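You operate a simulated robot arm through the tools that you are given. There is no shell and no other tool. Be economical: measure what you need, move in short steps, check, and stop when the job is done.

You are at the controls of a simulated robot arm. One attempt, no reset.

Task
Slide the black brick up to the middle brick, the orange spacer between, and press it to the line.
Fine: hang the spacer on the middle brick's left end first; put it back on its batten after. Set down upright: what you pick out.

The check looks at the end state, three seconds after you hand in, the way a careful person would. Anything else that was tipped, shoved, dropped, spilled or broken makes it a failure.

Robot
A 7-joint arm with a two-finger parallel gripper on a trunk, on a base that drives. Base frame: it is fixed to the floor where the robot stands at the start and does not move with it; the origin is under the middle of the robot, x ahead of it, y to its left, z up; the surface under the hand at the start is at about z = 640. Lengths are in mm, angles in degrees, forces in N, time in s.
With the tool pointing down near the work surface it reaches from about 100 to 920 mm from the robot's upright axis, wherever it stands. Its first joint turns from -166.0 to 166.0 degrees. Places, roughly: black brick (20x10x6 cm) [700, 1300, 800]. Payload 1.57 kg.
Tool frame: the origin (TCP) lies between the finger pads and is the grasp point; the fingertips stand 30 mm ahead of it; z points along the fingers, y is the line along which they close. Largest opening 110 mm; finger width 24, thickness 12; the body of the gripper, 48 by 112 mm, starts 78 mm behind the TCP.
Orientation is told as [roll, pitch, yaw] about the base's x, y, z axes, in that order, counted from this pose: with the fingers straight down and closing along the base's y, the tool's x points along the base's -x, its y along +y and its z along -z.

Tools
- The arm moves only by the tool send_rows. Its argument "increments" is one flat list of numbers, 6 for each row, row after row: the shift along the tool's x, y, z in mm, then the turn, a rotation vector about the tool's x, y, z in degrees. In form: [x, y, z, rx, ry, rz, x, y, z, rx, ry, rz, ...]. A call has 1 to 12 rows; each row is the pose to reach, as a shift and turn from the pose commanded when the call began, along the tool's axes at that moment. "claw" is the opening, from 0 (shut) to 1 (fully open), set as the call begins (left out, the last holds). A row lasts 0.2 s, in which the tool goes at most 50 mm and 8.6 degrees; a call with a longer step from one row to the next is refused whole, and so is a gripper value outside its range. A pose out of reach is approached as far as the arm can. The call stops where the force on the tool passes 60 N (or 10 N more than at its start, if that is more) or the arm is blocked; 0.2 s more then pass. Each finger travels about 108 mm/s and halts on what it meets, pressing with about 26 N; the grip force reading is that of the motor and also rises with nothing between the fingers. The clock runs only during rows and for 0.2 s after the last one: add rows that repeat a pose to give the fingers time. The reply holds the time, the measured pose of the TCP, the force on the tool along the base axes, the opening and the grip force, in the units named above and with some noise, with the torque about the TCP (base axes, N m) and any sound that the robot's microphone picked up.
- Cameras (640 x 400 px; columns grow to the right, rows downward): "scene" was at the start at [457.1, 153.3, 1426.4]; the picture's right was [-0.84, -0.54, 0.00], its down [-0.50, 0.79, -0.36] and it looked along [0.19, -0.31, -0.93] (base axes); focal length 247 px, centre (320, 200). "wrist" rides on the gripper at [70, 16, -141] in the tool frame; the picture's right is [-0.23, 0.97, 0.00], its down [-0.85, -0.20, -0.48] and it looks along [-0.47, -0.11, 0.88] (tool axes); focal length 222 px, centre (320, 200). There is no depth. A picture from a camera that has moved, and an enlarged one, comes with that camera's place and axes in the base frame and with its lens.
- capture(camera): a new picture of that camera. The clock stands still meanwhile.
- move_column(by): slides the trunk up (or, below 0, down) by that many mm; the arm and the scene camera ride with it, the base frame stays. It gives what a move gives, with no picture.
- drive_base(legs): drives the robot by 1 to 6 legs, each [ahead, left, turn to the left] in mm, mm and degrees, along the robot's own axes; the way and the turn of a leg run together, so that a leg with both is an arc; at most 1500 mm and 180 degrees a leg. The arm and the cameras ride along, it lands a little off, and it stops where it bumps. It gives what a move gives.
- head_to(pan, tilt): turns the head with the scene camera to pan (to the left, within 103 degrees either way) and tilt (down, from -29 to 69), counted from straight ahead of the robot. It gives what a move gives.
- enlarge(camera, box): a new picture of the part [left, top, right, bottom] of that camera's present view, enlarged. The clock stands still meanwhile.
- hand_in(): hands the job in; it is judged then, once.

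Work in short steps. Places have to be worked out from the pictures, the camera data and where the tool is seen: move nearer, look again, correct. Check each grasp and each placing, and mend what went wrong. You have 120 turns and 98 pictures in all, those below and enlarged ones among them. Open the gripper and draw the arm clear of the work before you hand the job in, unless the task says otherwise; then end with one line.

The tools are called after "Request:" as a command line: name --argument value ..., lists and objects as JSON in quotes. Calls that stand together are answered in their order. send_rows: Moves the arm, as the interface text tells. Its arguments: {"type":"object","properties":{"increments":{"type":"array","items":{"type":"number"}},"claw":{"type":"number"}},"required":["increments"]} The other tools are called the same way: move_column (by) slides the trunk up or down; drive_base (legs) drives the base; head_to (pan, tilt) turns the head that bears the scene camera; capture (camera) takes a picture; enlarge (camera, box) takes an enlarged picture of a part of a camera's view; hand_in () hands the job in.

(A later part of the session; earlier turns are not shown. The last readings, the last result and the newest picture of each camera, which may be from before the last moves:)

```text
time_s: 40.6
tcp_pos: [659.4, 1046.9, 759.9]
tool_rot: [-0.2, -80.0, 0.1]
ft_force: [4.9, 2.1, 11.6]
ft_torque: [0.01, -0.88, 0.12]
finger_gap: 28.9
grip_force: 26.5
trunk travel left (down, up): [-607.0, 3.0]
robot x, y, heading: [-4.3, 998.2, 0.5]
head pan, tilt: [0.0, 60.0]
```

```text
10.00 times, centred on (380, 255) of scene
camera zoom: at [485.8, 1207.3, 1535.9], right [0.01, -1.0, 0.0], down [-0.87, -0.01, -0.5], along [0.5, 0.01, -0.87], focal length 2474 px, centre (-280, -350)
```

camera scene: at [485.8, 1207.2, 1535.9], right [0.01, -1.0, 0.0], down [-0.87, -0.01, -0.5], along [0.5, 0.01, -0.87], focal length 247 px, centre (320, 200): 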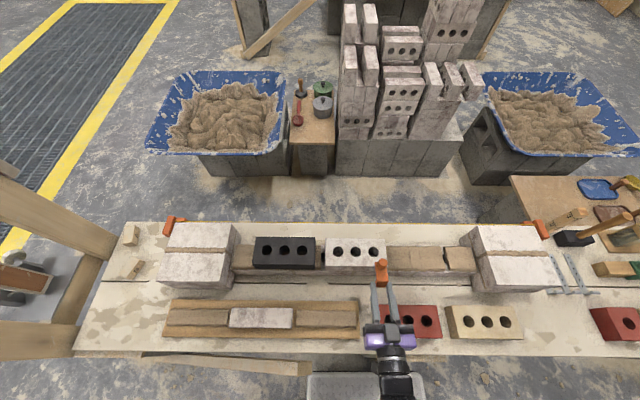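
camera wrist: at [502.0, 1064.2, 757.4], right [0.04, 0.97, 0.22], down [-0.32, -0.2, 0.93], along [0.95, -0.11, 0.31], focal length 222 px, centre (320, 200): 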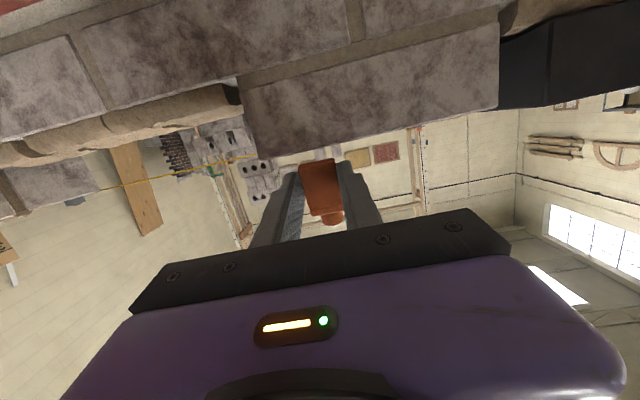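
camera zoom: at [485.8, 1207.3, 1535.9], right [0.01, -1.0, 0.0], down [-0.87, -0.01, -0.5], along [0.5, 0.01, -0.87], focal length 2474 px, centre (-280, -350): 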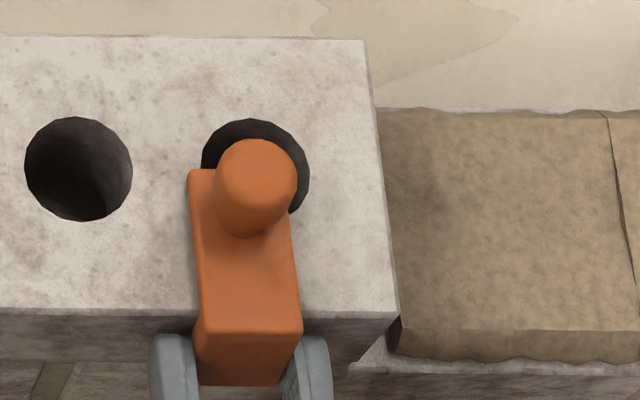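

Light contact at the tab; it appears seated on the brick. I open the fingers a little.

Request:
send_rows --increments '[0, 0, 0, 0, 0, 0, 0, 0, 0, 0, 0, 0]' --claw 0.42

Request:
enlarge --camera "scene" --box '[348, 235, 412, 275]'

Request:
enlarge --camera "wrist" --box '[240, 120, 400, 220]'

```text
time_s: 41.2
tcp_pos: [658.9, 1047.3, 759.4]
tool_rot: [-0.1, -80.0, 0.1]
ft_force: [-0.4, 0.2, -0.1]
ft_torque: [0.0, 0.02, 0.01]
finger_gap: 46.3
grip_force: 0.0
trunk travel left (down, up): [-607.0, 3.0]
robot x, y, heading: [-5.9, 1005.4, 0.5]
head pan, tilt: [0.0, 60.0]
```

```text
10.00 times, centred on (380, 255) of scene
camera zoom: at [485.8, 1207.2, 1535.8], right [0.01, -1.0, 0.0], down [-0.87, -0.01, -0.5], along [0.5, 0.01, -0.87], focal length 2474 px, centre (-280, -350)
```

zoom: 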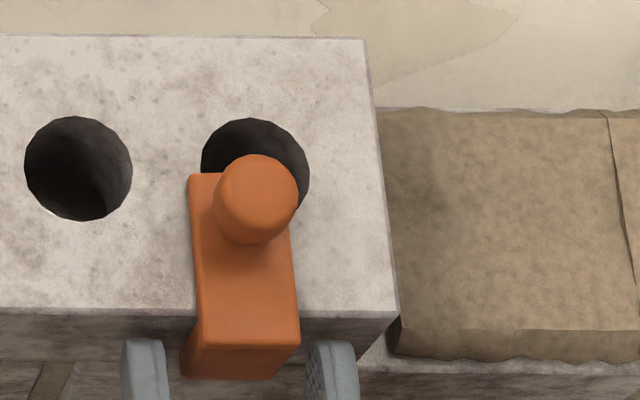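

```text
4.00 times, centred on (320, 170) of wrist
camera zoom: at [505.6, 1064.5, 715.5], right [0.04, 0.97, 0.22], down [-0.32, -0.2, 0.93], along [0.95, -0.11, 0.3], focal length 888 px, centre (320, 320)
```

zoom: 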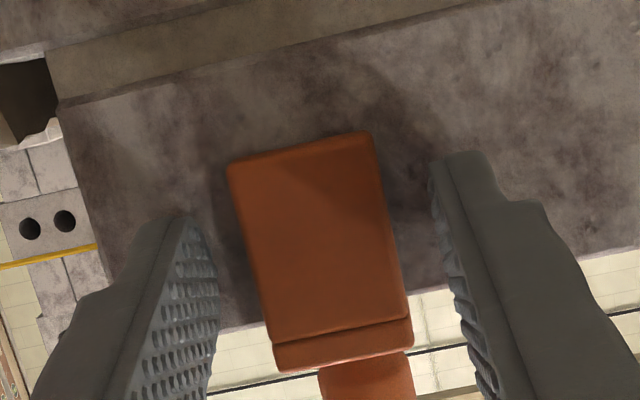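

It hangs upright on the front edge. I back straight off, 150 mm, and look.

Request:
send_rows --increments '[0, 0, -20, 0, 0, 0, 0, 0, -45, 0, 0, 0, 0, 0, -80, 0, 0, 0, 0, 0, -120, 0, 0, 0, 0, 0, -150, 0, 0, 0]'

Request:
enlarge --camera "scene" --box '[320, 225, 432, 295]'

Request:
enlarge --camera "wrist" --box '[240, 120, 400, 220]'

```text
time_s: 42.4
tcp_pos: [509.5, 1047.6, 785.3]
tool_rot: [-0.1, -80.0, 0.3]
ft_force: [0.0, 0.2, 0.4]
ft_torque: [0.01, -0.01, 0.01]
finger_gap: 46.1
grip_force: 0.2
trunk travel left (down, up): [-607.0, 3.0]
robot x, y, heading: [-8.3, 1003.6, 0.5]
head pan, tilt: [0.0, 60.0]
```

```text
5.71 times, centred on (376, 260) of scene
camera zoom: at [486.2, 1207.3, 1535.7], right [0.01, -1.0, 0.0], down [-0.87, -0.01, -0.5], along [0.5, 0.01, -0.87], focal length 1414 px, centre (0, -143)
```

zoom: 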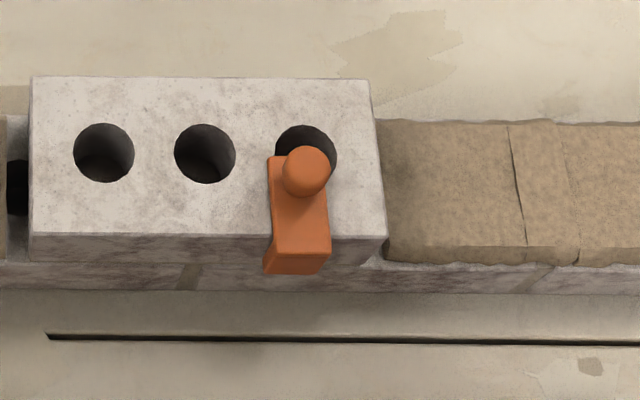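

```text
4.00 times, centred on (320, 170) of wrist
camera zoom: at [357.7, 1065.2, 742.3], right [0.04, 0.97, 0.22], down [-0.32, -0.2, 0.93], along [0.95, -0.11, 0.31], focal length 888 px, centre (320, 320)
```

zoom: 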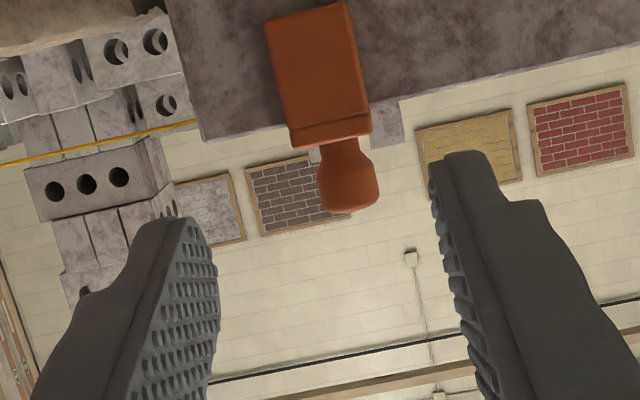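

The spacer hangs upright at about [718,1048], knob head centre z≈804, tab top ≈782. I return the hand to vertical, high and back from the wall.

Request:
send_rows --increments '[-12, 0, 3, 0, 8, 0, -24, 0, 6, 0, 16, 0, -37, 0, 9, 0, 24, 0, -49, 0, 12, 0, 32, 0, -61, 0, 15, 0, 40, 0, -73, 0, 17, 0, 48, 0, -85, 0, 20, 0, 56, 0, -98, 0, 23, 0, 64, 0, -110, 0, 26, 0, 72, 0, -122, 0, 29, 0, 80, 0]'

```text
time_s: 44.6
tcp_pos: [560.4, 1048.3, 902.3]
tool_rot: [-0.2, 0.1, 0.0]
ft_force: [0.0, -0.1, 0.2]
ft_torque: [0.01, -0.02, 0.03]
finger_gap: 46.1
grip_force: 0.1
trunk travel left (down, up): [-607.0, 3.0]
robot x, y, heading: [-4.7, 1002.9, 0.8]
head pan, tilt: [0.0, 60.0]
```

Request:
send_rows --increments '[-40, 0, 5, 0, 0, 0, -80, 0, 10, 0, 0, 0, -120, 0, 16, 0, 0, 0, -157, 0, 22, 0, 0, 0]'

Request:
enlarge --camera "wrist" --box '[220, 90, 420, 215]'

```text
time_s: 45.6
tcp_pos: [716.9, 1046.5, 878.8]
tool_rot: [0.0, -0.1, 0.0]
ft_force: [0.4, 0.2, 0.7]
ft_torque: [0.04, -0.03, 0.03]
finger_gap: 46.0
grip_force: 0.0
trunk travel left (down, up): [-607.0, 3.0]
robot x, y, heading: [-5.6, 1001.4, 0.6]
head pan, tilt: [0.0, 60.0]
```

```text
3.20 times, centred on (320, 152) of wrist
camera zoom: at [646.6, 1063.9, 1020.3], right [0.23, 0.97, 0.0], down [0.86, -0.2, 0.48], along [0.47, -0.11, -0.88], focal length 711 px, centre (320, 352)
```

zoom: 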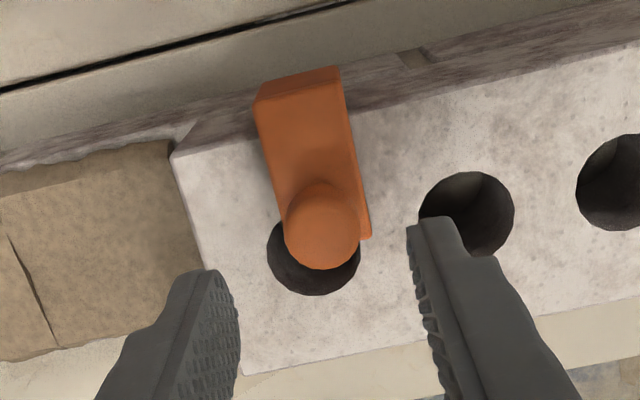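

The knob is at [717,1048,~808], so alignment is good. I descend until tips are just above the tab (z≈784) and close.

Request:
send_rows --increments '[0, 1.5, 25, 0, 0, 0, 0, 1.5, 45, 0, 0, 0, 0, 1.5, 57, 0, 0, 0, 0, 1.5, 64, 0, 0, 0]'

Request:
send_rows --increments '[0, 0, 0, 0, 0, 0, 0, 0, 0, 0, 0, 0, 0, 0, 0, 0, 0, 0]' --claw 0.0

Request:
enlarge --camera "scene" --box '[320, 225, 432, 295]'

Request:
enlarge --camera "wrist" --box '[220, 110, 420, 235]'

```text
time_s: 46.6
tcp_pos: [717.3, 1048.3, 814.2]
tool_rot: [0.0, -0.1, 0.0]
ft_force: [-0.2, 0.2, 0.3]
ft_torque: [-0.01, 0.02, 0.01]
finger_gap: 46.1
grip_force: 0.1
trunk travel left (down, up): [-607.0, 3.0]
robot x, y, heading: [-8.1, 999.9, 0.6]
head pan, tilt: [0.0, 60.0]
```

```text
time_s: 47.4
tcp_pos: [717.5, 1048.1, 814.2]
tool_rot: [0.0, 0.0, 0.1]
ft_force: [0.2, 0.5, -0.2]
ft_torque: [0.03, -0.01, -0.01]
finger_gap: 22.9
grip_force: 26.2
trunk travel left (down, up): [-607.0, 3.0]
robot x, y, heading: [-4.8, 999.6, 0.7]
head pan, tilt: [0.0, 60.0]
```

```text
5.71 times, centred on (376, 260) of scene
camera zoom: at [485.9, 1207.3, 1535.8], right [0.01, -1.0, 0.0], down [-0.87, -0.01, -0.5], along [0.5, 0.01, -0.87], focal length 1414 px, centre (0, -143)
```

zoom: 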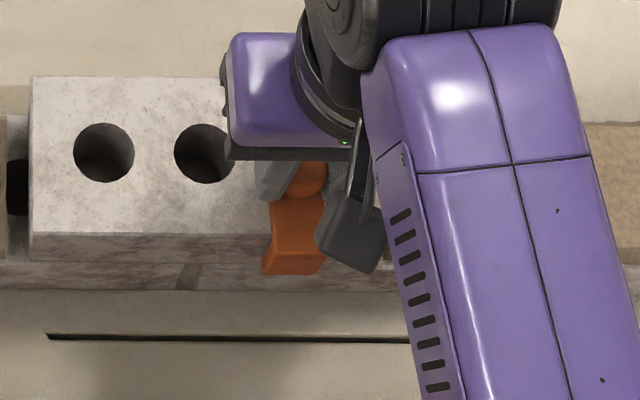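

```text
3.20 times, centred on (320, 172) of wrist
camera zoom: at [646.9, 1065.3, 956.5], right [0.23, 0.97, 0.0], down [0.85, -0.2, 0.48], along [0.47, -0.11, -0.88], focal length 711 px, centre (320, 288)
```

zoom: 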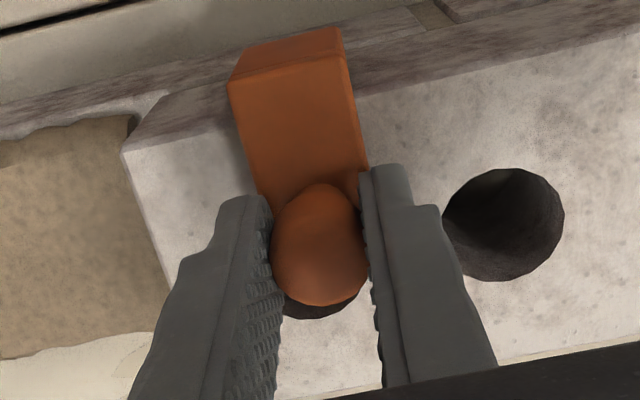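

Firm hold at 22.9 mm. I lift slowly by 60 mm and check.

Request:
send_rows --increments '[0, 0, -4, 0, 0, 0, 0, 0, -10, 0, 0, 0, 0, 0, -18, 0, 0, 0, 0, 0, -28, 0, 0, 0, 0, 0, -38, 0, 0, 0, 0, 0, -48, 0, 0, 0, 0, 0, -56, 0, 0, 0, 0, 0, -62, 0, 0, 0]'

Request:
enlarge --camera "wrist" --box '[220, 110, 420, 235]'

```text
time_s: 49.2
tcp_pos: [716.8, 1048.1, 878.5]
tool_rot: [0.1, -0.1, -0.1]
ft_force: [-0.6, 1.1, -0.6]
ft_torque: [0.02, -0.01, 0.01]
finger_gap: 22.4
grip_force: 25.8
trunk travel left (down, up): [-607.0, 3.0]
robot x, y, heading: [-1.3, 1003.8, 0.8]
head pan, tilt: [0.0, 60.0]
```

```text
3.20 times, centred on (320, 172) of wrist
camera zoom: at [646.6, 1065.9, 1018.7], right [0.23, 0.97, 0.0], down [0.85, -0.2, 0.48], along [0.47, -0.11, -0.88], focal length 711 px, centre (320, 288)
```

zoom: 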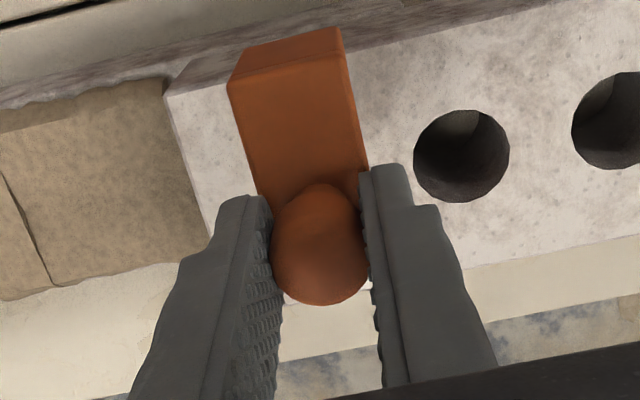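

Held level. I turn slowly (4° per row) and check the gap halfway.

Request:
send_rows --increments '[-1, 0, 0, 0, 0, 3.75, -2, 0, 0, 0, 0, 7.5, -3, 0, 0, 0, 0, 11.25, -4, 0, 0, 0, 0, 15, -5, 0, 0, 0, 0, 18.75, -6, 0, 0, 0, 0, 22.5, -7, 0, 0, 0, 0, 26.25, -8, 0, 0, 0, 0, 30, -9, 0, 0, 0, 0, 33.75, -10, 0, 0, 0, 0, 37.5, -10.5, 0, 0, 0, 0, 41.25, -11, 0, 0, 0, 0, 45]'

Request:
enlarge --camera "wrist" --box '[220, 110, 420, 235]'

```text
time_s: 51.8
tcp_pos: [727.5, 1050.1, 877.3]
tool_rot: [0.0, 0.0, -45.2]
ft_force: [0.2, 1.0, -0.7]
ft_torque: [0.03, -0.02, 0.0]
finger_gap: 22.3
grip_force: 26.1
trunk travel left (down, up): [-607.0, 3.0]
robot x, y, heading: [-5.5, 998.8, 0.3]
head pan, tilt: [0.0, 60.0]
```

```text
3.20 times, centred on (320, 172) of wrist
camera zoom: at [689.1, 1111.3, 1019.1], right [0.85, 0.53, 0.0], down [0.46, -0.75, 0.48], along [0.25, -0.41, -0.88], focal length 711 px, centre (320, 288)
```

zoom: 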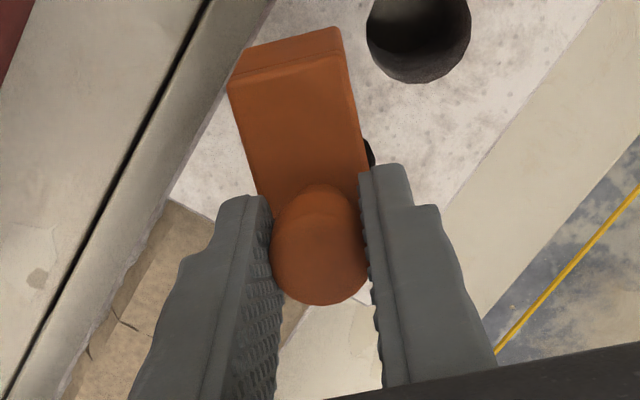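

Still held perfectly. I finish the turn to −90°.

Request:
send_rows --increments '[0, 0, 0, 0, 0, 3.75, 0, 0, 0, 0, 0, 7.5, 0, 0, 0, 0, 0, 11.25, 0, 0, 0, 0, 0, 15, 0, 0, 0, 0, 0, 18.75, 0, 0, 0, 0, 0, 22.5, 0, 0, 0, 0, 0, 26.25, 0, 0, 0, 0, 0, 30, 0, 0, 0, 0, 0, 33.75, 0, 0, 0, 0, 0, 37.5, 0, 0, 0, 0, 0, 41.25, 0, 0, 0, 0, 0, 45]'

Request:
capture --camera "wrist"

```text
time_s: 54.4
tcp_pos: [728.8, 1049.0, 877.1]
tool_rot: [0.0, 0.0, -90.3]
ft_force: [0.1, 0.0, -0.7]
ft_torque: [0.0, 0.02, 0.02]
finger_gap: 22.3
grip_force: 25.9
trunk travel left (down, up): [-607.0, 3.0]
robot x, y, heading: [-9.2, 1000.3, 0.4]
head pan, tilt: [0.0, 60.0]
```

```text
48 pictures are left
camera wrist: at [743.9, 1119.9, 1019.1], right [0.97, -0.23, 0.0], down [-0.2, -0.85, 0.48], along [-0.11, -0.47, -0.88], focal length 222 px, centre (320, 200)
```

wrist: 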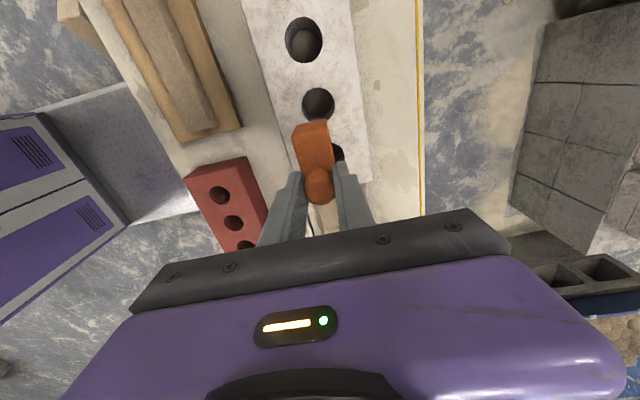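

Still held. The middle brick's left end is y≈1198; the leg's inner face is 26 mm from TCP, so I move to y≈1177, x≈738 and look before lowering.

Request:
send_rows --increments '[15, 2, 0, 0, 0, 0, 35, 4, 0, 0, 0, 0, 58, 6, 0, 0, 0, 0, 82, 8, 0, 0, 0, 0, 105, 9, 0, 0, 0, 0, 120, 9, 0, 0, 0, 0, 128, 9, 0, 0, 0, 0]'

Request:
enlarge --camera "wrist" --box '[220, 80, 420, 205]'

Request:
enlarge --camera "scene" --box '[272, 215, 384, 285]'

```text
time_s: 56.0
tcp_pos: [736.9, 1178.5, 875.9]
tool_rot: [-0.1, 0.0, -90.0]
ft_force: [0.0, 0.5, 0.2]
ft_torque: [0.04, 0.01, 0.02]
finger_gap: 22.6
grip_force: 26.0
trunk travel left (down, up): [-607.0, 3.0]
robot x, y, heading: [-2.8, 1001.6, 0.5]
head pan, tilt: [0.0, 60.0]
```

```text
3.20 times, centred on (320, 142) of wrist
camera zoom: at [752.4, 1248.6, 1018.8], right [0.97, -0.23, 0.0], down [-0.2, -0.85, 0.48], along [-0.11, -0.47, -0.88], focal length 711 px, centre (320, 384)
```

zoom: 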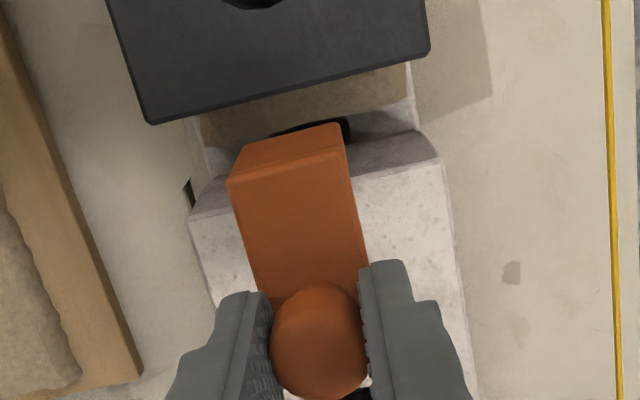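

```text
5.71 times, centred on (328, 250) of scene
camera zoom: at [485.9, 1207.2, 1535.8], right [0.01, -1.0, 0.0], down [-0.87, -0.01, -0.5], along [0.5, 0.01, -0.87], focal length 1414 px, centre (274, -86)
```

zoom: 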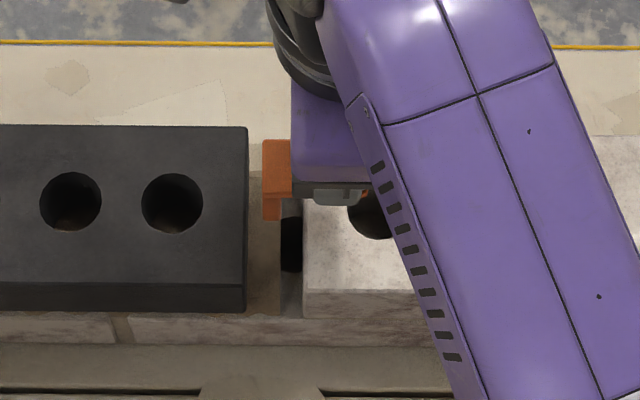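

The scene camera (nearly in the joint's plane) shows the leg's outer face 21 mm past the brick's end, i.e. inner face ~11 mm off. I shift 7 mm toward the middle brick and lower near contact.

Request:
send_rows --increments '[-3, 0, 0, 0, 0, 0, -7, 0, 4, 0, 0, 0, -7, 0, 12, 0, 0, 0, -7, 0, 22, 0, 0, 0, -7, 0, 32, 0, 0, 0, -7, 0, 42, 0, 0, 0, -7, 0, 50, 0, 0, 0]'

Request:
enlarge --camera "scene" --box '[288, 225, 352, 265]'

```text
time_s: 57.6
tcp_pos: [736.4, 1171.1, 826.6]
tool_rot: [-0.1, 0.0, -90.0]
ft_force: [-0.2, 0.0, -0.2]
ft_torque: [0.01, -0.01, 0.02]
finger_gap: 22.5
grip_force: 26.1
trunk travel left (down, up): [-607.0, 3.0]
robot x, y, heading: [-6.3, 1002.2, 0.5]
head pan, tilt: [0.0, 60.0]
```

```text
10.00 times, centred on (320, 245) of scene
camera zoom: at [485.9, 1207.3, 1535.8], right [0.01, -1.0, 0.0], down [-0.87, -0.01, -0.5], along [0.5, 0.01, -0.87], focal length 2474 px, centre (320, -250)
```

zoom: 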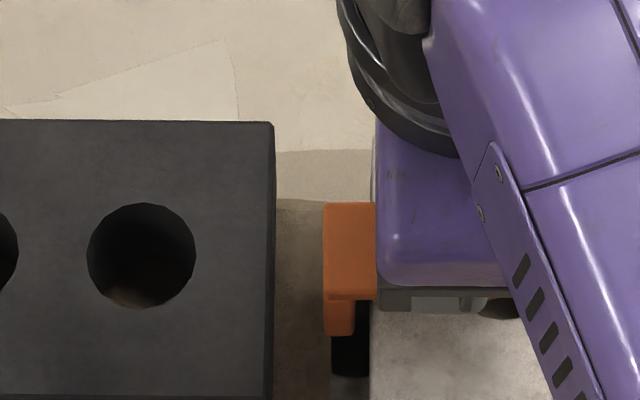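

Leg hangs in the joint, about 4–5 mm clear of the middle brick and well clear of the black. I lower the last 12 mm gently.

Request:
send_rows --increments '[0, 0, 4, 0, 0, 0, 0, 0, 8, 0, 0, 0, 0, 0, 10.5, 0, 0, 0, 0, 0, 12, 0, 0, 0]'

```text
time_s: 58.6
tcp_pos: [735.9, 1169.5, 816.2]
tool_rot: [0.0, -0.1, -90.0]
ft_force: [-0.4, -0.7, -0.8]
ft_torque: [0.04, 0.0, 0.04]
finger_gap: 22.3
grip_force: 26.4
trunk travel left (down, up): [-607.0, 3.0]
robot x, y, heading: [-6.3, 1003.2, 0.7]
head pan, tilt: [0.0, 60.0]
```

Request:
send_rows --increments '[0, 0, 1, 0, 0, 0, 0, 0, 2, 0, 0, 0]'

Request:
enlarge --camera "scene" --box '[288, 225, 352, 265]'

```text
time_s: 59.2
tcp_pos: [737.1, 1169.8, 815.8]
tool_rot: [0.0, 0.0, -90.0]
ft_force: [-3.8, -1.8, 9.8]
ft_torque: [-0.04, 0.13, -0.02]
finger_gap: 22.4
grip_force: 25.7
trunk travel left (down, up): [-607.0, 3.0]
robot x, y, heading: [-6.3, 999.9, 0.6]
head pan, tilt: [0.0, 60.0]
```

```text
10.00 times, centred on (320, 245) of scene
camera zoom: at [485.5, 1207.1, 1536.2], right [0.01, -1.0, 0.0], down [-0.87, -0.01, -0.5], along [0.5, 0.01, -0.87], focal length 2474 px, centre (320, -250)
```

zoom: 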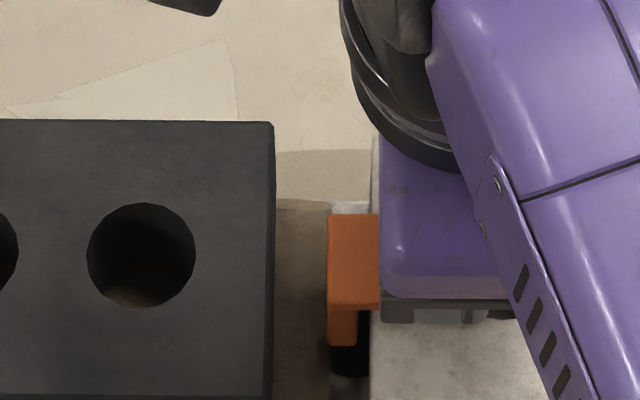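

Tab contacts the brick (10 N). I ease off 1.5 mm and slide it 3.5 mm so the leg closes against the end face.

Request:
send_rows --increments '[0, 0, -1.5, 0, 0, 0, -1.5, 0, -1.5, 0, 0, 0, -3, 0, -1.5, 0, 0, 0, -3.8, 0, -1.5, 0, 0, 0]'

Request:
enlarge --camera "scene" --box '[288, 225, 352, 265]'

```text
time_s: 60.2
tcp_pos: [736.3, 1165.4, 813.2]
tool_rot: [0.0, 0.0, -90.1]
ft_force: [-0.6, 1.5, 1.6]
ft_torque: [0.05, 0.01, -0.01]
finger_gap: 22.2
grip_force: 25.9
trunk travel left (down, up): [-607.0, 3.0]
robot x, y, heading: [-7.1, 1001.2, 0.8]
head pan, tilt: [0.0, 60.0]
```

```text
10.00 times, centred on (320, 245) of scene
camera zoom: at [485.9, 1207.3, 1535.8], right [0.01, -1.0, 0.0], down [-0.87, -0.01, -0.5], along [0.5, 0.01, -0.87], focal length 2474 px, centre (320, -250)
```

zoom: 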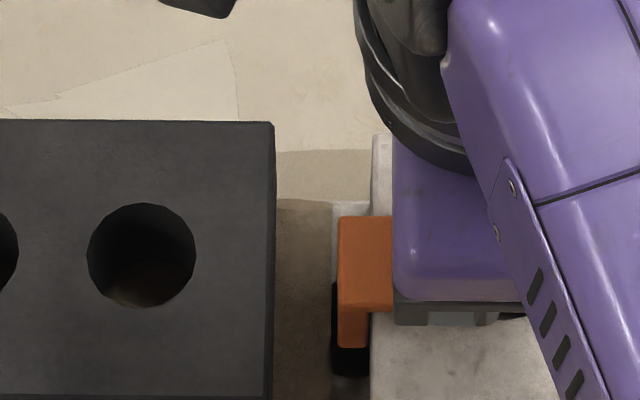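

The leg is flush with the middle brick's end. I release and rise slowly.

Request:
send_rows --increments '[0, 0, 0, 0, 0, 0, 0, 0, 0, 0, 0, 0]' --claw 0.42

Request:
send_rows --increments '[0, 0, -10, 0, 0, 0, 0, 0, -30, 0, 0, 0, 0, 0, -60, 0, 0, 0, 0, 0, -90, 0, 0, 0]'

Request:
enlarge --camera "wrist" --box '[200, 30, 440, 180]'

```text
time_s: 60.8
tcp_pos: [736.4, 1166.3, 814.3]
tool_rot: [0.1, 0.1, -89.9]
ft_force: [0.4, -0.2, 0.8]
ft_torque: [-0.02, 0.0, 0.02]
finger_gap: 46.0
grip_force: 0.0
trunk travel left (down, up): [-607.0, 3.0]
robot x, y, heading: [-3.4, 1002.5, 0.7]
head pan, tilt: [0.0, 60.0]
```

```text
time_s: 61.8
tcp_pos: [736.7, 1167.5, 905.1]
tool_rot: [0.0, 0.0, -90.0]
ft_force: [0.1, 0.1, -0.4]
ft_torque: [-0.01, 0.02, -0.02]
finger_gap: 46.3
grip_force: 0.1
trunk travel left (down, up): [-607.0, 3.0]
robot x, y, heading: [-6.9, 1004.1, 0.9]
head pan, tilt: [0.0, 60.0]
```

```text
2.67 times, centred on (320, 105) of wrist
camera zoom: at [752.0, 1237.0, 1046.9], right [0.97, -0.23, 0.0], down [-0.2, -0.85, 0.48], along [-0.11, -0.47, -0.88], focal length 592 px, centre (320, 453)
```

zoom: 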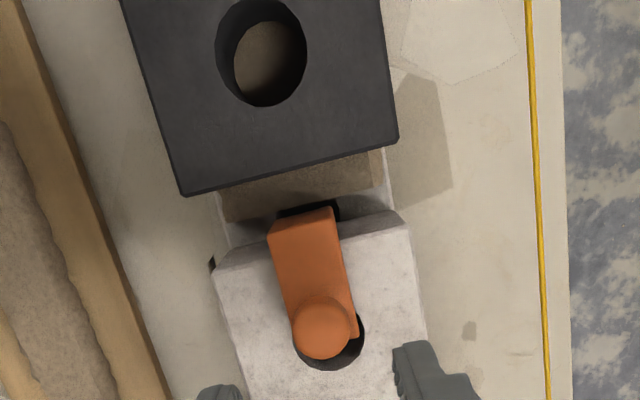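

The spacer hangs properly and the gripper is free. Next: grasp the black brick across its width (closing along x). I move above its centre (y≈1325) with the hand fully open and look.

Request:
send_rows --increments '[40, 0, 0, 0, 0, 0, 80, 0, 0, 0, 0, 0, 120, 0, 0, 0, 0, 0, 157, 0, 0, 0, 0, 0]' --claw 1.0

Request:
capture --camera "wrist"

Request:
capture --camera "scene"

```text
time_s: 62.8
tcp_pos: [737.9, 1323.1, 905.4]
tool_rot: [0.0, 0.0, -90.0]
ft_force: [-0.2, 0.3, 0.1]
ft_torque: [0.0, 0.0, -0.01]
finger_gap: 110.1
grip_force: 0.0
trunk travel left (down, up): [-607.0, 3.0]
robot x, y, heading: [-8.0, 1003.2, 0.5]
head pan, tilt: [0.0, 60.0]
```

```text
41 pictures are left
camera wrist: at [752.9, 1393.0, 1046.9], right [0.97, -0.23, 0.0], down [-0.2, -0.85, 0.48], along [-0.11, -0.47, -0.88], focal length 222 px, centre (320, 200)
```

wrist: 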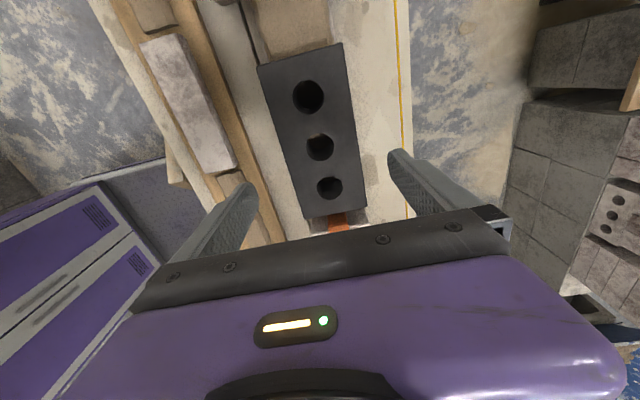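

```text
40 pictures are left
camera scene: at [486.0, 1206.8, 1535.8], right [0.01, -1.0, 0.0], down [-0.87, -0.01, -0.5], along [0.5, 0.01, -0.87], focal length 247 px, centre (320, 200)
```

scene: 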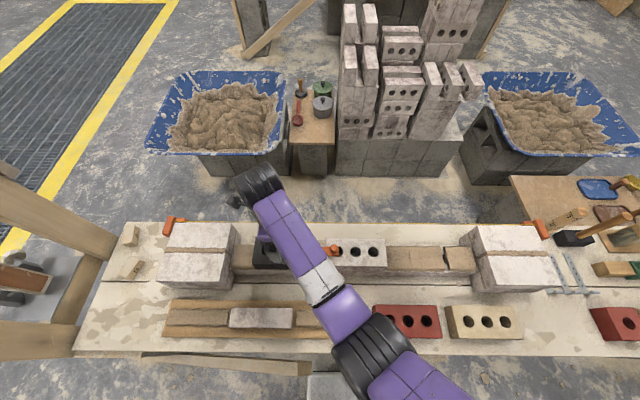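

The black brick is square to the axes: x 693–779, y 1226–1416, centre [736.5,1322]. I descend so the fingertips reach z≈756 beside it.

Request:
send_rows --increments '[0, -1.2, 30, 0, 0, 0, 0, -1.2, 60, 0, 0, 0, 0, -1.2, 85, 0, 0, 0, 0, -1.2, 105, 0, 0, 0, 0, -1.2, 119, 0, 0, 0]'

Request:
capture --camera "wrist"

```text
time_s: 64.0
tcp_pos: [735.2, 1324.2, 785.7]
tool_rot: [0.0, -0.1, -90.0]
ft_force: [0.2, -0.4, -1.3]
ft_torque: [0.02, -0.02, 0.0]
finger_gap: 109.9
grip_force: 0.1
trunk travel left (down, up): [-607.0, 3.0]
robot x, y, heading: [-4.2, 998.7, 0.4]
head pan, tilt: [0.0, 60.0]
```

```text
39 pictures are left
camera wrist: at [750.3, 1394.0, 927.8], right [0.97, -0.23, 0.0], down [-0.2, -0.85, 0.48], along [-0.11, -0.47, -0.88], focal length 222 px, centre (320, 200)
```

wrist: 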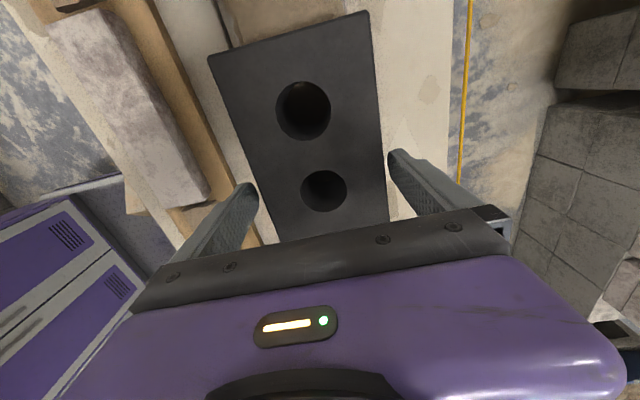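

Request:
send_rows --increments '[0, 1, 0, 0, 0, 0, 0, 1, 0, 0, 0, 0]' --claw 0.7

```text
time_s: 64.6
tcp_pos: [735.9, 1323.2, 786.2]
tool_rot: [0.0, 0.0, -90.0]
ft_force: [0.4, -1.1, 0.3]
ft_torque: [0.14, -0.66, -0.26]
finger_gap: 91.9
grip_force: 26.3
trunk travel left (down, up): [-607.0, 3.0]
robot x, y, heading: [-7.2, 1001.0, 0.8]
head pan, tilt: [0.0, 60.0]
```

Gripped at 91.9 mm. I slide the brick toward the spacer in small steps (tool −x = −y).

Request:
send_rows --increments '[-4, 0, 0, 0, 0, 0, -8, 0, 0, 0, 0, 0, -12, 0, 0, 0, 0, 0, -15, 0, 0, 0, 0, 0, -17, 0, 0, 0, 0, 0]'

Request:
enlarge --camera "scene" --box '[280, 220, 360, 270]'

```text
time_s: 65.8
tcp_pos: [736.1, 1307.1, 785.9]
tool_rot: [0.0, -0.1, -90.0]
ft_force: [-0.6, 8.7, 1.0]
ft_torque: [0.24, -0.22, 0.09]
finger_gap: 91.9
grip_force: 25.9
trunk travel left (down, up): [-607.0, 3.0]
robot x, y, heading: [-7.2, 1002.6, 0.7]
head pan, tilt: [0.0, 60.0]
```

```text
8.00 times, centred on (320, 245) of scene
camera zoom: at [485.9, 1207.6, 1535.8], right [0.01, -1.0, 0.0], down [-0.87, -0.01, -0.5], along [0.5, 0.01, -0.87], focal length 1980 px, centre (320, -160)
```

zoom: 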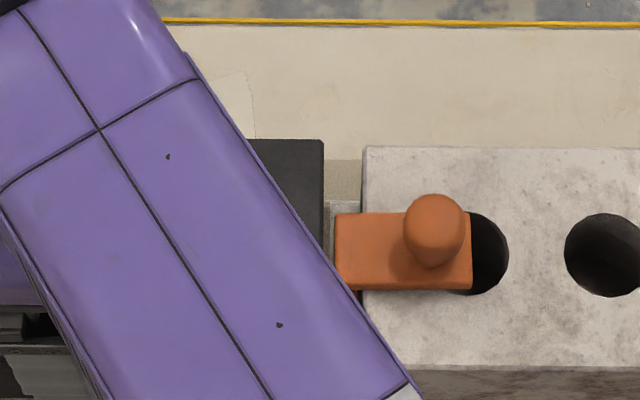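

The brick slides (≈9 N) and now has ~4.7 mm left to the spacer. I continue 4 mm in small steps.

Request:
send_rows --increments '[-1.5, 0, 0, 0, 0, 0, -3, 0, 0, 0, 0, 0, -4, 0, 0, 0, 0, 0]'

Request:
send_rows --increments '[-1, 0, 0, 0, 0, 0, -1, 0, 0, 0, 0, 0]'

Request:
enlarge --camera "scene" --box '[280, 220, 360, 270]'

```text
time_s: 66.6
tcp_pos: [736.5, 1304.1, 785.6]
tool_rot: [0.0, 0.1, -90.0]
ft_force: [-0.4, 9.4, 3.9]
ft_torque: [0.33, 0.06, -0.15]
finger_gap: 91.9
grip_force: 26.0
trunk travel left (down, up): [-607.0, 3.0]
robot x, y, heading: [-6.2, 1001.8, 0.7]
head pan, tilt: [0.0, 60.0]
```

```text
time_s: 67.2
tcp_pos: [736.4, 1302.1, 786.6]
tool_rot: [-0.1, 0.0, -90.1]
ft_force: [-0.7, 10.4, 5.3]
ft_torque: [0.42, 0.0, 0.14]
finger_gap: 91.7
grip_force: 26.4
trunk travel left (down, up): [-607.0, 3.0]
robot x, y, heading: [-3.0, 1002.5, 0.6]
head pan, tilt: [0.0, 60.0]
```

```text
8.00 times, centred on (320, 245) of scene
camera zoom: at [485.7, 1207.6, 1535.9], right [0.01, -1.0, 0.0], down [-0.87, -0.01, -0.5], along [0.5, 0.01, -0.87], focal length 1980 px, centre (320, -160)
```

zoom: 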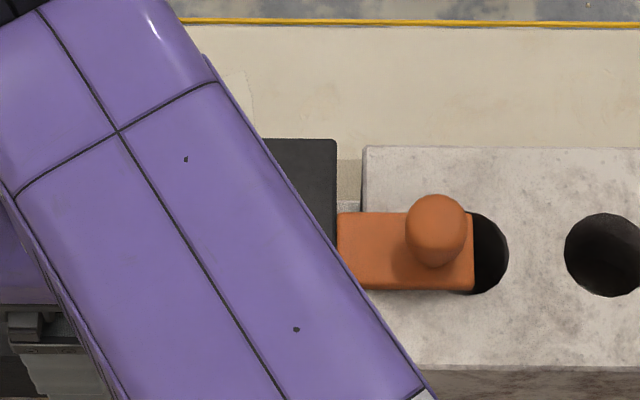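

The brick has reached the spacer. I nudge 1 mm at a time to close it fully, watching the force.

Request:
send_rows --increments '[-1, 0, 0, 0, 0, 0, -1, 0, 0, 0, 0, 0]'

```text
time_s: 67.8
tcp_pos: [736.3, 1300.3, 784.9]
tool_rot: [0.0, 0.0, -90.0]
ft_force: [0.1, 17.1, 2.9]
ft_torque: [0.09, 0.44, -0.24]
finger_gap: 91.8
grip_force: 26.2
trunk travel left (down, up): [-607.0, 3.0]
robot x, y, heading: [-4.5, 1000.7, 0.7]
head pan, tilt: [0.0, 60.0]
```

Request:
send_rows --increments '[-0.7, 0, 0, 0, 0, 0, -0.7, 0, 0, 0, 0, 0]'

Request:
enlarge --camera "scene" --box '[280, 220, 360, 270]'

```text
time_s: 68.4
tcp_pos: [736.5, 1300.7, 785.4]
tool_rot: [0.1, 0.2, -89.9]
ft_force: [-0.9, 23.7, -0.4]
ft_torque: [0.25, -0.27, -0.09]
finger_gap: 91.9
grip_force: 26.0
trunk travel left (down, up): [-607.0, 3.0]
robot x, y, heading: [-9.9, 1001.7, 0.5]
head pan, tilt: [0.0, 60.0]
```

```text
8.00 times, centred on (320, 245) of scene
camera zoom: at [485.9, 1208.1, 1535.7], right [0.01, -1.0, 0.0], down [-0.87, -0.01, -0.5], along [0.5, 0.01, -0.87], focal length 1980 px, centre (320, -160)
```

zoom: 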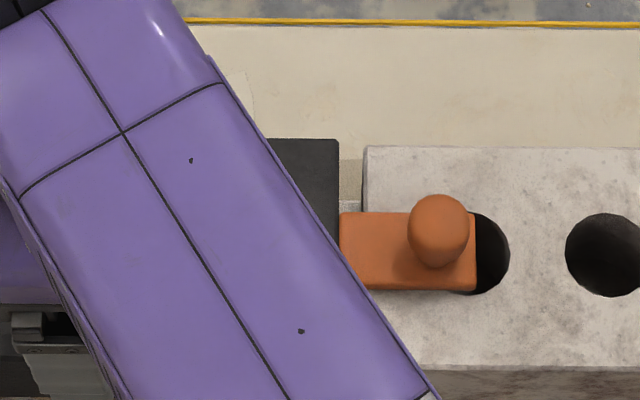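

The force rose to 24 N with the middle brick unmoved: joint closed on the spacer. I release the brick, rise, and set the fingers 45 mm apart so they can straddle the middle hole when pressing.

Request:
send_rows --increments '[0, 0, 0, 0, 0, 0, 0, 0, 0, 0, 0, 0]' --claw 1.0

Request:
send_rows --increments '[0, 0, -15, 0, 0, 0, 0, 0, -40, 0, 0, 0, 0, 0, -70, 0, 0, 0, 0, 0, -70, 0, 0, 0]'

Request:
send_rows --increments '[0, 0, 0, 0, 0, 0, 0, 0, 0, 0, 0, 0, 0, 0, 0, 0, 0, 0]' --claw 0.41

Request:
capture --camera "wrist"

```text
time_s: 69.0
tcp_pos: [736.4, 1299.9, 784.5]
tool_rot: [0.0, 0.0, -90.1]
ft_force: [0.5, -0.1, 0.1]
ft_torque: [0.0, -0.03, -0.02]
finger_gap: 110.1
grip_force: 0.1
trunk travel left (down, up): [-607.0, 3.0]
robot x, y, heading: [-4.8, 1000.1, 0.8]
head pan, tilt: [0.0, 60.0]
```

```text
time_s: 70.0
tcp_pos: [735.9, 1301.2, 855.6]
tool_rot: [0.0, 0.0, -90.0]
ft_force: [-0.2, 0.5, 0.5]
ft_torque: [0.01, 0.02, -0.02]
finger_gap: 109.9
grip_force: 0.0
trunk travel left (down, up): [-607.0, 3.0]
robot x, y, heading: [-2.4, 1001.2, 0.7]
head pan, tilt: [0.0, 60.0]
```

```text
time_s: 70.8
tcp_pos: [735.9, 1300.2, 855.7]
tool_rot: [0.1, 0.0, -90.0]
ft_force: [0.5, 0.4, -1.3]
ft_torque: [0.01, -0.02, 0.0]
finger_gap: 45.1
grip_force: 0.1
trunk travel left (down, up): [-607.0, 3.0]
robot x, y, heading: [-5.4, 1004.7, 0.5]
head pan, tilt: [0.0, 60.0]
```

```text
35 pictures are left
camera wrist: at [751.6, 1370.7, 997.3], right [0.97, -0.23, 0.0], down [-0.2, -0.85, 0.48], along [-0.11, -0.47, -0.88], focal length 222 px, centre (320, 200)
```

wrist: 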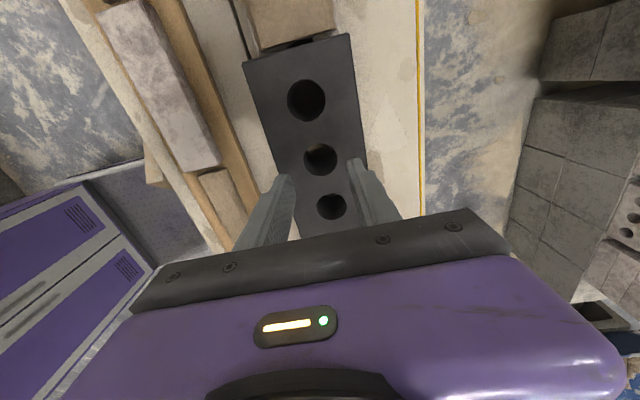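

The middle hole is centred under the hand ([736,1302]). I descend close to the brick's top.

Request:
send_rows --increments '[1.5, 0, 15, 0, 0, 0, 1.5, 0, 27, 0, 0, 0, 1.5, 0, 37, 0, 0, 0]'

Request:
send_rows --increments '[0, 0, 1, 0, 0, 0, 0, 0, 2, 0, 0, 0, 0, 0, 2, 0, 0, 0]'

```text
time_s: 71.6
tcp_pos: [736.5, 1301.8, 818.6]
tool_rot: [-0.1, 0.0, -90.0]
ft_force: [-0.1, 0.1, 0.6]
ft_torque: [0.05, 0.0, 0.01]
finger_gap: 45.1
grip_force: 0.0
trunk travel left (down, up): [-607.0, 3.0]
robot x, y, heading: [-8.0, 1002.1, 0.5]
head pan, tilt: [0.0, 60.0]
```

```text
time_s: 72.4
tcp_pos: [736.3, 1302.4, 816.6]
tool_rot: [0.1, -0.1, -90.0]
ft_force: [-0.4, 0.0, -0.2]
ft_torque: [-0.01, -0.02, 0.03]
finger_gap: 45.0
grip_force: 0.1
trunk travel left (down, up): [-607.0, 3.0]
robot x, y, heading: [-5.0, 996.6, 0.5]
head pan, tilt: [0.0, 60.0]
```

Request:
send_rows --increments '[0, 0, 1, 0, 0, 0, 0, 0, 1.5, 0, 0, 0, 0, 0, 1.5, 0, 0, 0]'

Request:
send_rows --increments '[0, 0, 1, 0, 0, 0, 0, 0, 1, 0, 0, 0]'

```text
time_s: 73.2
tcp_pos: [736.1, 1301.8, 814.8]
tool_rot: [0.0, 0.1, -90.0]
ft_force: [-0.8, 0.5, -0.4]
ft_torque: [0.02, -0.02, 0.01]
finger_gap: 45.1
grip_force: 0.0
trunk travel left (down, up): [-607.0, 3.0]
robot x, y, heading: [-3.8, 999.5, 0.5]
head pan, tilt: [0.0, 60.0]
```

```text
time_s: 73.8
tcp_pos: [737.2, 1301.3, 814.6]
tool_rot: [-0.1, 0.0, -90.0]
ft_force: [-0.6, 0.5, -0.7]
ft_torque: [0.01, -0.01, 0.0]
finger_gap: 45.1
grip_force: 0.0
trunk travel left (down, up): [-607.0, 3.0]
robot x, y, heading: [-5.3, 1000.5, 0.5]
head pan, tilt: [0.0, 60.0]
```

No contact yet at 814; I keep stepping down by 1 mm.

Request:
send_rows --increments '[0, 0, 1, 0, 0, 0, 0, 0, 1, 0, 0, 0]'

Request:
send_rows --increments '[0, 0, 1, 0, 0, 0, 0, 0, 1, 0, 0, 0]'

```text
time_s: 74.4
tcp_pos: [735.8, 1301.9, 812.2]
tool_rot: [0.1, -0.1, -90.0]
ft_force: [-1.4, 0.6, -0.1]
ft_torque: [0.0, 0.01, 0.0]
finger_gap: 44.9
grip_force: 0.1
trunk travel left (down, up): [-607.0, 3.0]
robot x, y, heading: [-8.8, 999.9, 0.8]
head pan, tilt: [0.0, 60.0]
```

```text
time_s: 75.0
tcp_pos: [736.0, 1302.5, 812.1]
tool_rot: [0.1, 0.1, -90.1]
ft_force: [0.1, 0.4, -0.6]
ft_torque: [0.01, 0.01, 0.02]
finger_gap: 44.9
grip_force: 0.0
trunk travel left (down, up): [-607.0, 3.0]
robot x, y, heading: [-5.1, 997.5, 0.7]
head pan, tilt: [0.0, 60.0]
```

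Request:
send_rows --increments '[0, 0, 1, 0, 0, 0, 0, 0, 1, 0, 0, 0]'

Request:
send_rows --increments '[0, 0, 1, 0, 0, 0, 0, 0, 1, 0, 0, 0]'

Request:
send_rows --increments '[0, 0, 1, 0, 0, 0, 0, 0, 1, 0, 0, 0]'

```text
time_s: 75.6
tcp_pos: [736.7, 1302.4, 811.6]
tool_rot: [0.0, 0.0, -90.0]
ft_force: [0.3, -0.6, 1.9]
ft_torque: [0.03, 0.08, -0.02]
finger_gap: 45.0
grip_force: 0.1
trunk travel left (down, up): [-607.0, 3.0]
robot x, y, heading: [-10.6, 996.4, 0.6]
head pan, tilt: [0.0, 60.0]
```

```text
time_s: 76.2
tcp_pos: [736.8, 1302.6, 810.9]
tool_rot: [0.2, 0.0, -90.0]
ft_force: [-1.0, -1.6, 13.6]
ft_torque: [-0.08, 0.4, -0.04]
finger_gap: 46.1
grip_force: 0.3
trunk travel left (down, up): [-607.0, 3.0]
robot x, y, heading: [-4.2, 1003.0, 0.6]
head pan, tilt: [0.0, 60.0]
```

```text
time_s: 76.8
tcp_pos: [737.0, 1302.6, 809.2]
tool_rot: [0.0, 0.0, -90.0]
ft_force: [-0.4, 0.1, 15.6]
ft_torque: [-0.03, 0.44, -0.12]
finger_gap: 45.7
grip_force: 0.6
trunk travel left (down, up): [-607.0, 3.0]
robot x, y, heading: [-9.2, 1003.3, 0.7]
head pan, tilt: [0.0, 60.0]
```

Contact began at TCP z≈811.2 (top ≈781); it sinks at ~15 N. Before pressing on I measure the middle brick's top by touching it lightly, so I raise and move over to it.

Request:
send_rows --increments '[0, 0, -20, 0, 0, 0, 0, 0, -50, 0, 0, 0, 0, 0, -75, 0, 0, 0, -40, 0, -75, 0, 0, 0, -85, 0, -75, 0, 0, 0, -130, 0, -75, 0, 0, 0, -175, 0, -75, 0, 0, 0, -206, 0, -75, 0, 0, 0, -206, 0, -50, 0, 0, 0, -206, 0, -25, 0, 0, 0, -206, 0, -5, 0, 0, 0, -206, 0, 0, 0, 0, 0]'

Request:
send_rows --increments '[0, 0, 2, 0, 0, 0, 0, 0, 3, 0, 0, 0]'

```text
time_s: 79.4
tcp_pos: [734.7, 1096.2, 808.8]
tool_rot: [0.1, 0.0, -90.0]
ft_force: [0.7, -0.8, 0.6]
ft_torque: [0.01, 0.02, 0.02]
finger_gap: 45.1
grip_force: 0.0
trunk travel left (down, up): [-607.0, 3.0]
robot x, y, heading: [-4.2, 1000.7, 0.8]
head pan, tilt: [0.0, 60.0]
```

```text
time_s: 80.0
tcp_pos: [735.9, 1094.8, 805.6]
tool_rot: [0.0, 0.0, -90.0]
ft_force: [0.2, 0.0, 0.5]
ft_torque: [0.01, -0.01, 0.0]
finger_gap: 45.0
grip_force: 0.0
trunk travel left (down, up): [-607.0, 3.0]
robot x, y, heading: [-7.1, 1003.7, 0.7]
head pan, tilt: [0.0, 60.0]
```

Request:
send_rows --increments '[0, 0, 1, 0, 0, 0, 0, 0, 1, 0, 0, 0]'

Request:
send_rows --increments '[0, 0, 1, 0, 0, 0, 0, 0, 1, 0, 0, 0]'

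Request:
send_rows --increments '[0, 0, 0.7, 0, 0, 0, 0, 0, 0.7, 0, 0, 0]'

```text
time_s: 80.6
tcp_pos: [735.3, 1095.2, 805.6]
tool_rot: [0.0, 0.0, -90.0]
ft_force: [-0.1, 0.7, -0.2]
ft_torque: [0.04, 0.03, 0.0]
finger_gap: 45.1
grip_force: 0.1
trunk travel left (down, up): [-607.0, 3.0]
robot x, y, heading: [-7.1, 1004.6, 0.7]
head pan, tilt: [0.0, 60.0]
```

```text
time_s: 81.2
tcp_pos: [735.7, 1095.7, 804.4]
tool_rot: [0.0, 0.0, -90.1]
ft_force: [-0.7, -0.3, 0.8]
ft_torque: [0.01, -0.01, 0.06]
finger_gap: 45.2
grip_force: 0.1
trunk travel left (down, up): [-607.0, 3.0]
robot x, y, heading: [-7.6, 1003.1, 0.6]
head pan, tilt: [0.0, 60.0]
```

```text
time_s: 81.8
tcp_pos: [735.6, 1095.4, 804.4]
tool_rot: [0.0, 0.0, -90.0]
ft_force: [-1.0, -1.5, 8.2]
ft_torque: [0.0, 0.25, 0.09]
finger_gap: 45.9
grip_force: 0.8
trunk travel left (down, up): [-607.0, 3.0]
robot x, y, heading: [-7.9, 1002.4, 0.3]
head pan, tilt: [0.0, 60.0]
```

The middle brick's top touches at TCP z≈804.0; the black touched at 811.2, so it must go down ≈7 mm. I return above the black brick.

Request:
send_rows --increments '[0, 0, -20, 0, 0, 0, 0, 0, -50, 0, 0, 0, 0, 0, -75, 0, 0, 0, 40, 0, -75, 0, 0, 0, 85, 0, -75, 0, 0, 0, 130, 0, -75, 0, 0, 0, 175, 0, -75, 0, 0, 0, 206, 0, -75, 0, 0, 0, 206, 0, -50, 0, 0, 0, 206, 0, -25, 0, 0, 0, 206, 0, -10, 0, 0, 0, 206, 0, -6.7, 0, 0, 0]'

Request:
send_rows --increments '[0, 0, 1, 0, 0, 0, 0, 0, 2, 0, 0, 0]'

Request:
send_rows --increments '[0, 0, 1, 0, 0, 0, 0, 0, 1, 0, 0, 0]'

```text
time_s: 84.4
tcp_pos: [734.5, 1301.5, 811.1]
tool_rot: [0.1, 0.1, -90.0]
ft_force: [0.1, 0.5, 3.0]
ft_torque: [-0.01, 0.08, -0.02]
finger_gap: 45.2
grip_force: 0.1
trunk travel left (down, up): [-607.0, 3.0]
robot x, y, heading: [-6.6, 999.7, 0.3]
head pan, tilt: [0.0, 60.0]
```

```text
time_s: 85.0
tcp_pos: [737.0, 1302.7, 809.5]
tool_rot: [0.2, 0.0, -90.1]
ft_force: [-2.2, -0.6, 14.8]
ft_torque: [-0.06, 0.46, 0.07]
finger_gap: 46.7
grip_force: 1.2
trunk travel left (down, up): [-607.0, 3.0]
robot x, y, heading: [-2.9, 1003.9, 0.7]
head pan, tilt: [0.0, 60.0]
```

```text
time_s: 85.6
tcp_pos: [735.9, 1302.1, 808.2]
tool_rot: [0.1, -0.1, -89.9]
ft_force: [-2.0, 2.6, 17.1]
ft_torque: [-0.01, 0.53, -0.05]
finger_gap: 46.9
grip_force: 0.5
trunk travel left (down, up): [-607.0, 3.0]
robot x, y, heading: [-6.2, 1001.6, 0.8]
head pan, tilt: [0.0, 60.0]
```

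It sinks under ≈15–17 N. I continue pressing in small steps.

Request:
send_rows --increments '[0, 0, 0.8, 0, 0, 0, 0, 0, 1.5, 0, 0, 0]'

Request:
send_rows --increments '[0, 0, 0.8, 0, 0, 0, 0, 0, 1.5, 0, 0, 0]'

```text
time_s: 86.2
tcp_pos: [736.5, 1301.7, 806.0]
tool_rot: [0.1, 0.0, -90.0]
ft_force: [-2.6, 5.5, 18.6]
ft_torque: [0.09, 0.62, -0.2]
finger_gap: 47.5
grip_force: 1.6
trunk travel left (down, up): [-607.0, 3.0]
robot x, y, heading: [-6.7, 1000.7, 0.7]
head pan, tilt: [0.0, 60.0]
```

```text
time_s: 86.8
tcp_pos: [737.2, 1302.9, 805.2]
tool_rot: [0.1, 0.0, -90.0]
ft_force: [-4.0, 6.0, 20.2]
ft_torque: [0.18, 0.62, -0.15]
finger_gap: 47.4
grip_force: 1.1
trunk travel left (down, up): [-607.0, 3.0]
robot x, y, heading: [-5.9, 1000.2, 0.8]
head pan, tilt: [0.0, 60.0]
```

Force is borne by the near finger (torque), so I lift to check the brick hasn't tilted.

Request:
send_rows --increments '[0, 0, -10, 0, 0, 0, 0, 0, -50, 0, 0, 0, 0, 0, -90, 0, 0, 0, 0, 40, -130, 0, 0, 0, 40, 60, -130, 0, 0, 0, 80, 60, -130, 0, 0, 0]' --claw 0.0

Request:
enlarge --camera "scene" --box '[240, 220, 400, 320]'

Request:
capture --camera "wrist"

```text
refused: row 4 steps farther than a row can; nothing moved
```

```text
4.00 times, centred on (320, 270) of scene
camera zoom: at [485.3, 1207.3, 1536.1], right [0.01, -1.0, 0.0], down [-0.87, -0.01, -0.5], along [0.5, 0.01, -0.87], focal length 990 px, centre (320, -80)
```

zoom: 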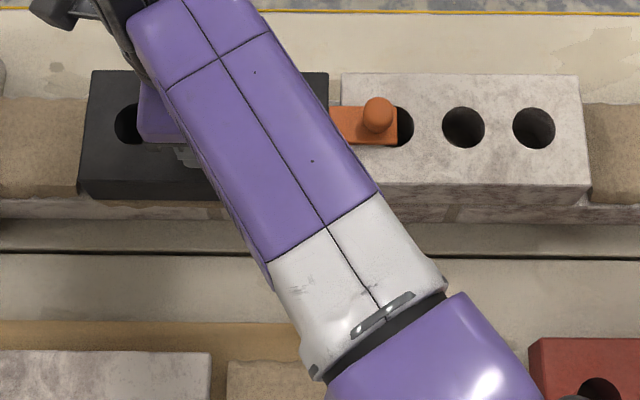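

```text
33 pictures are left
camera wrist: at [752.0, 1372.4, 946.8], right [0.97, -0.23, 0.0], down [-0.2, -0.86, 0.48], along [-0.11, -0.47, -0.88], focal length 222 px, centre (320, 200)
```

wrist: 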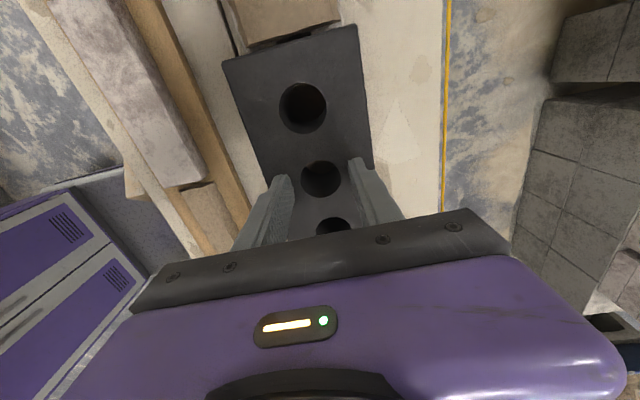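

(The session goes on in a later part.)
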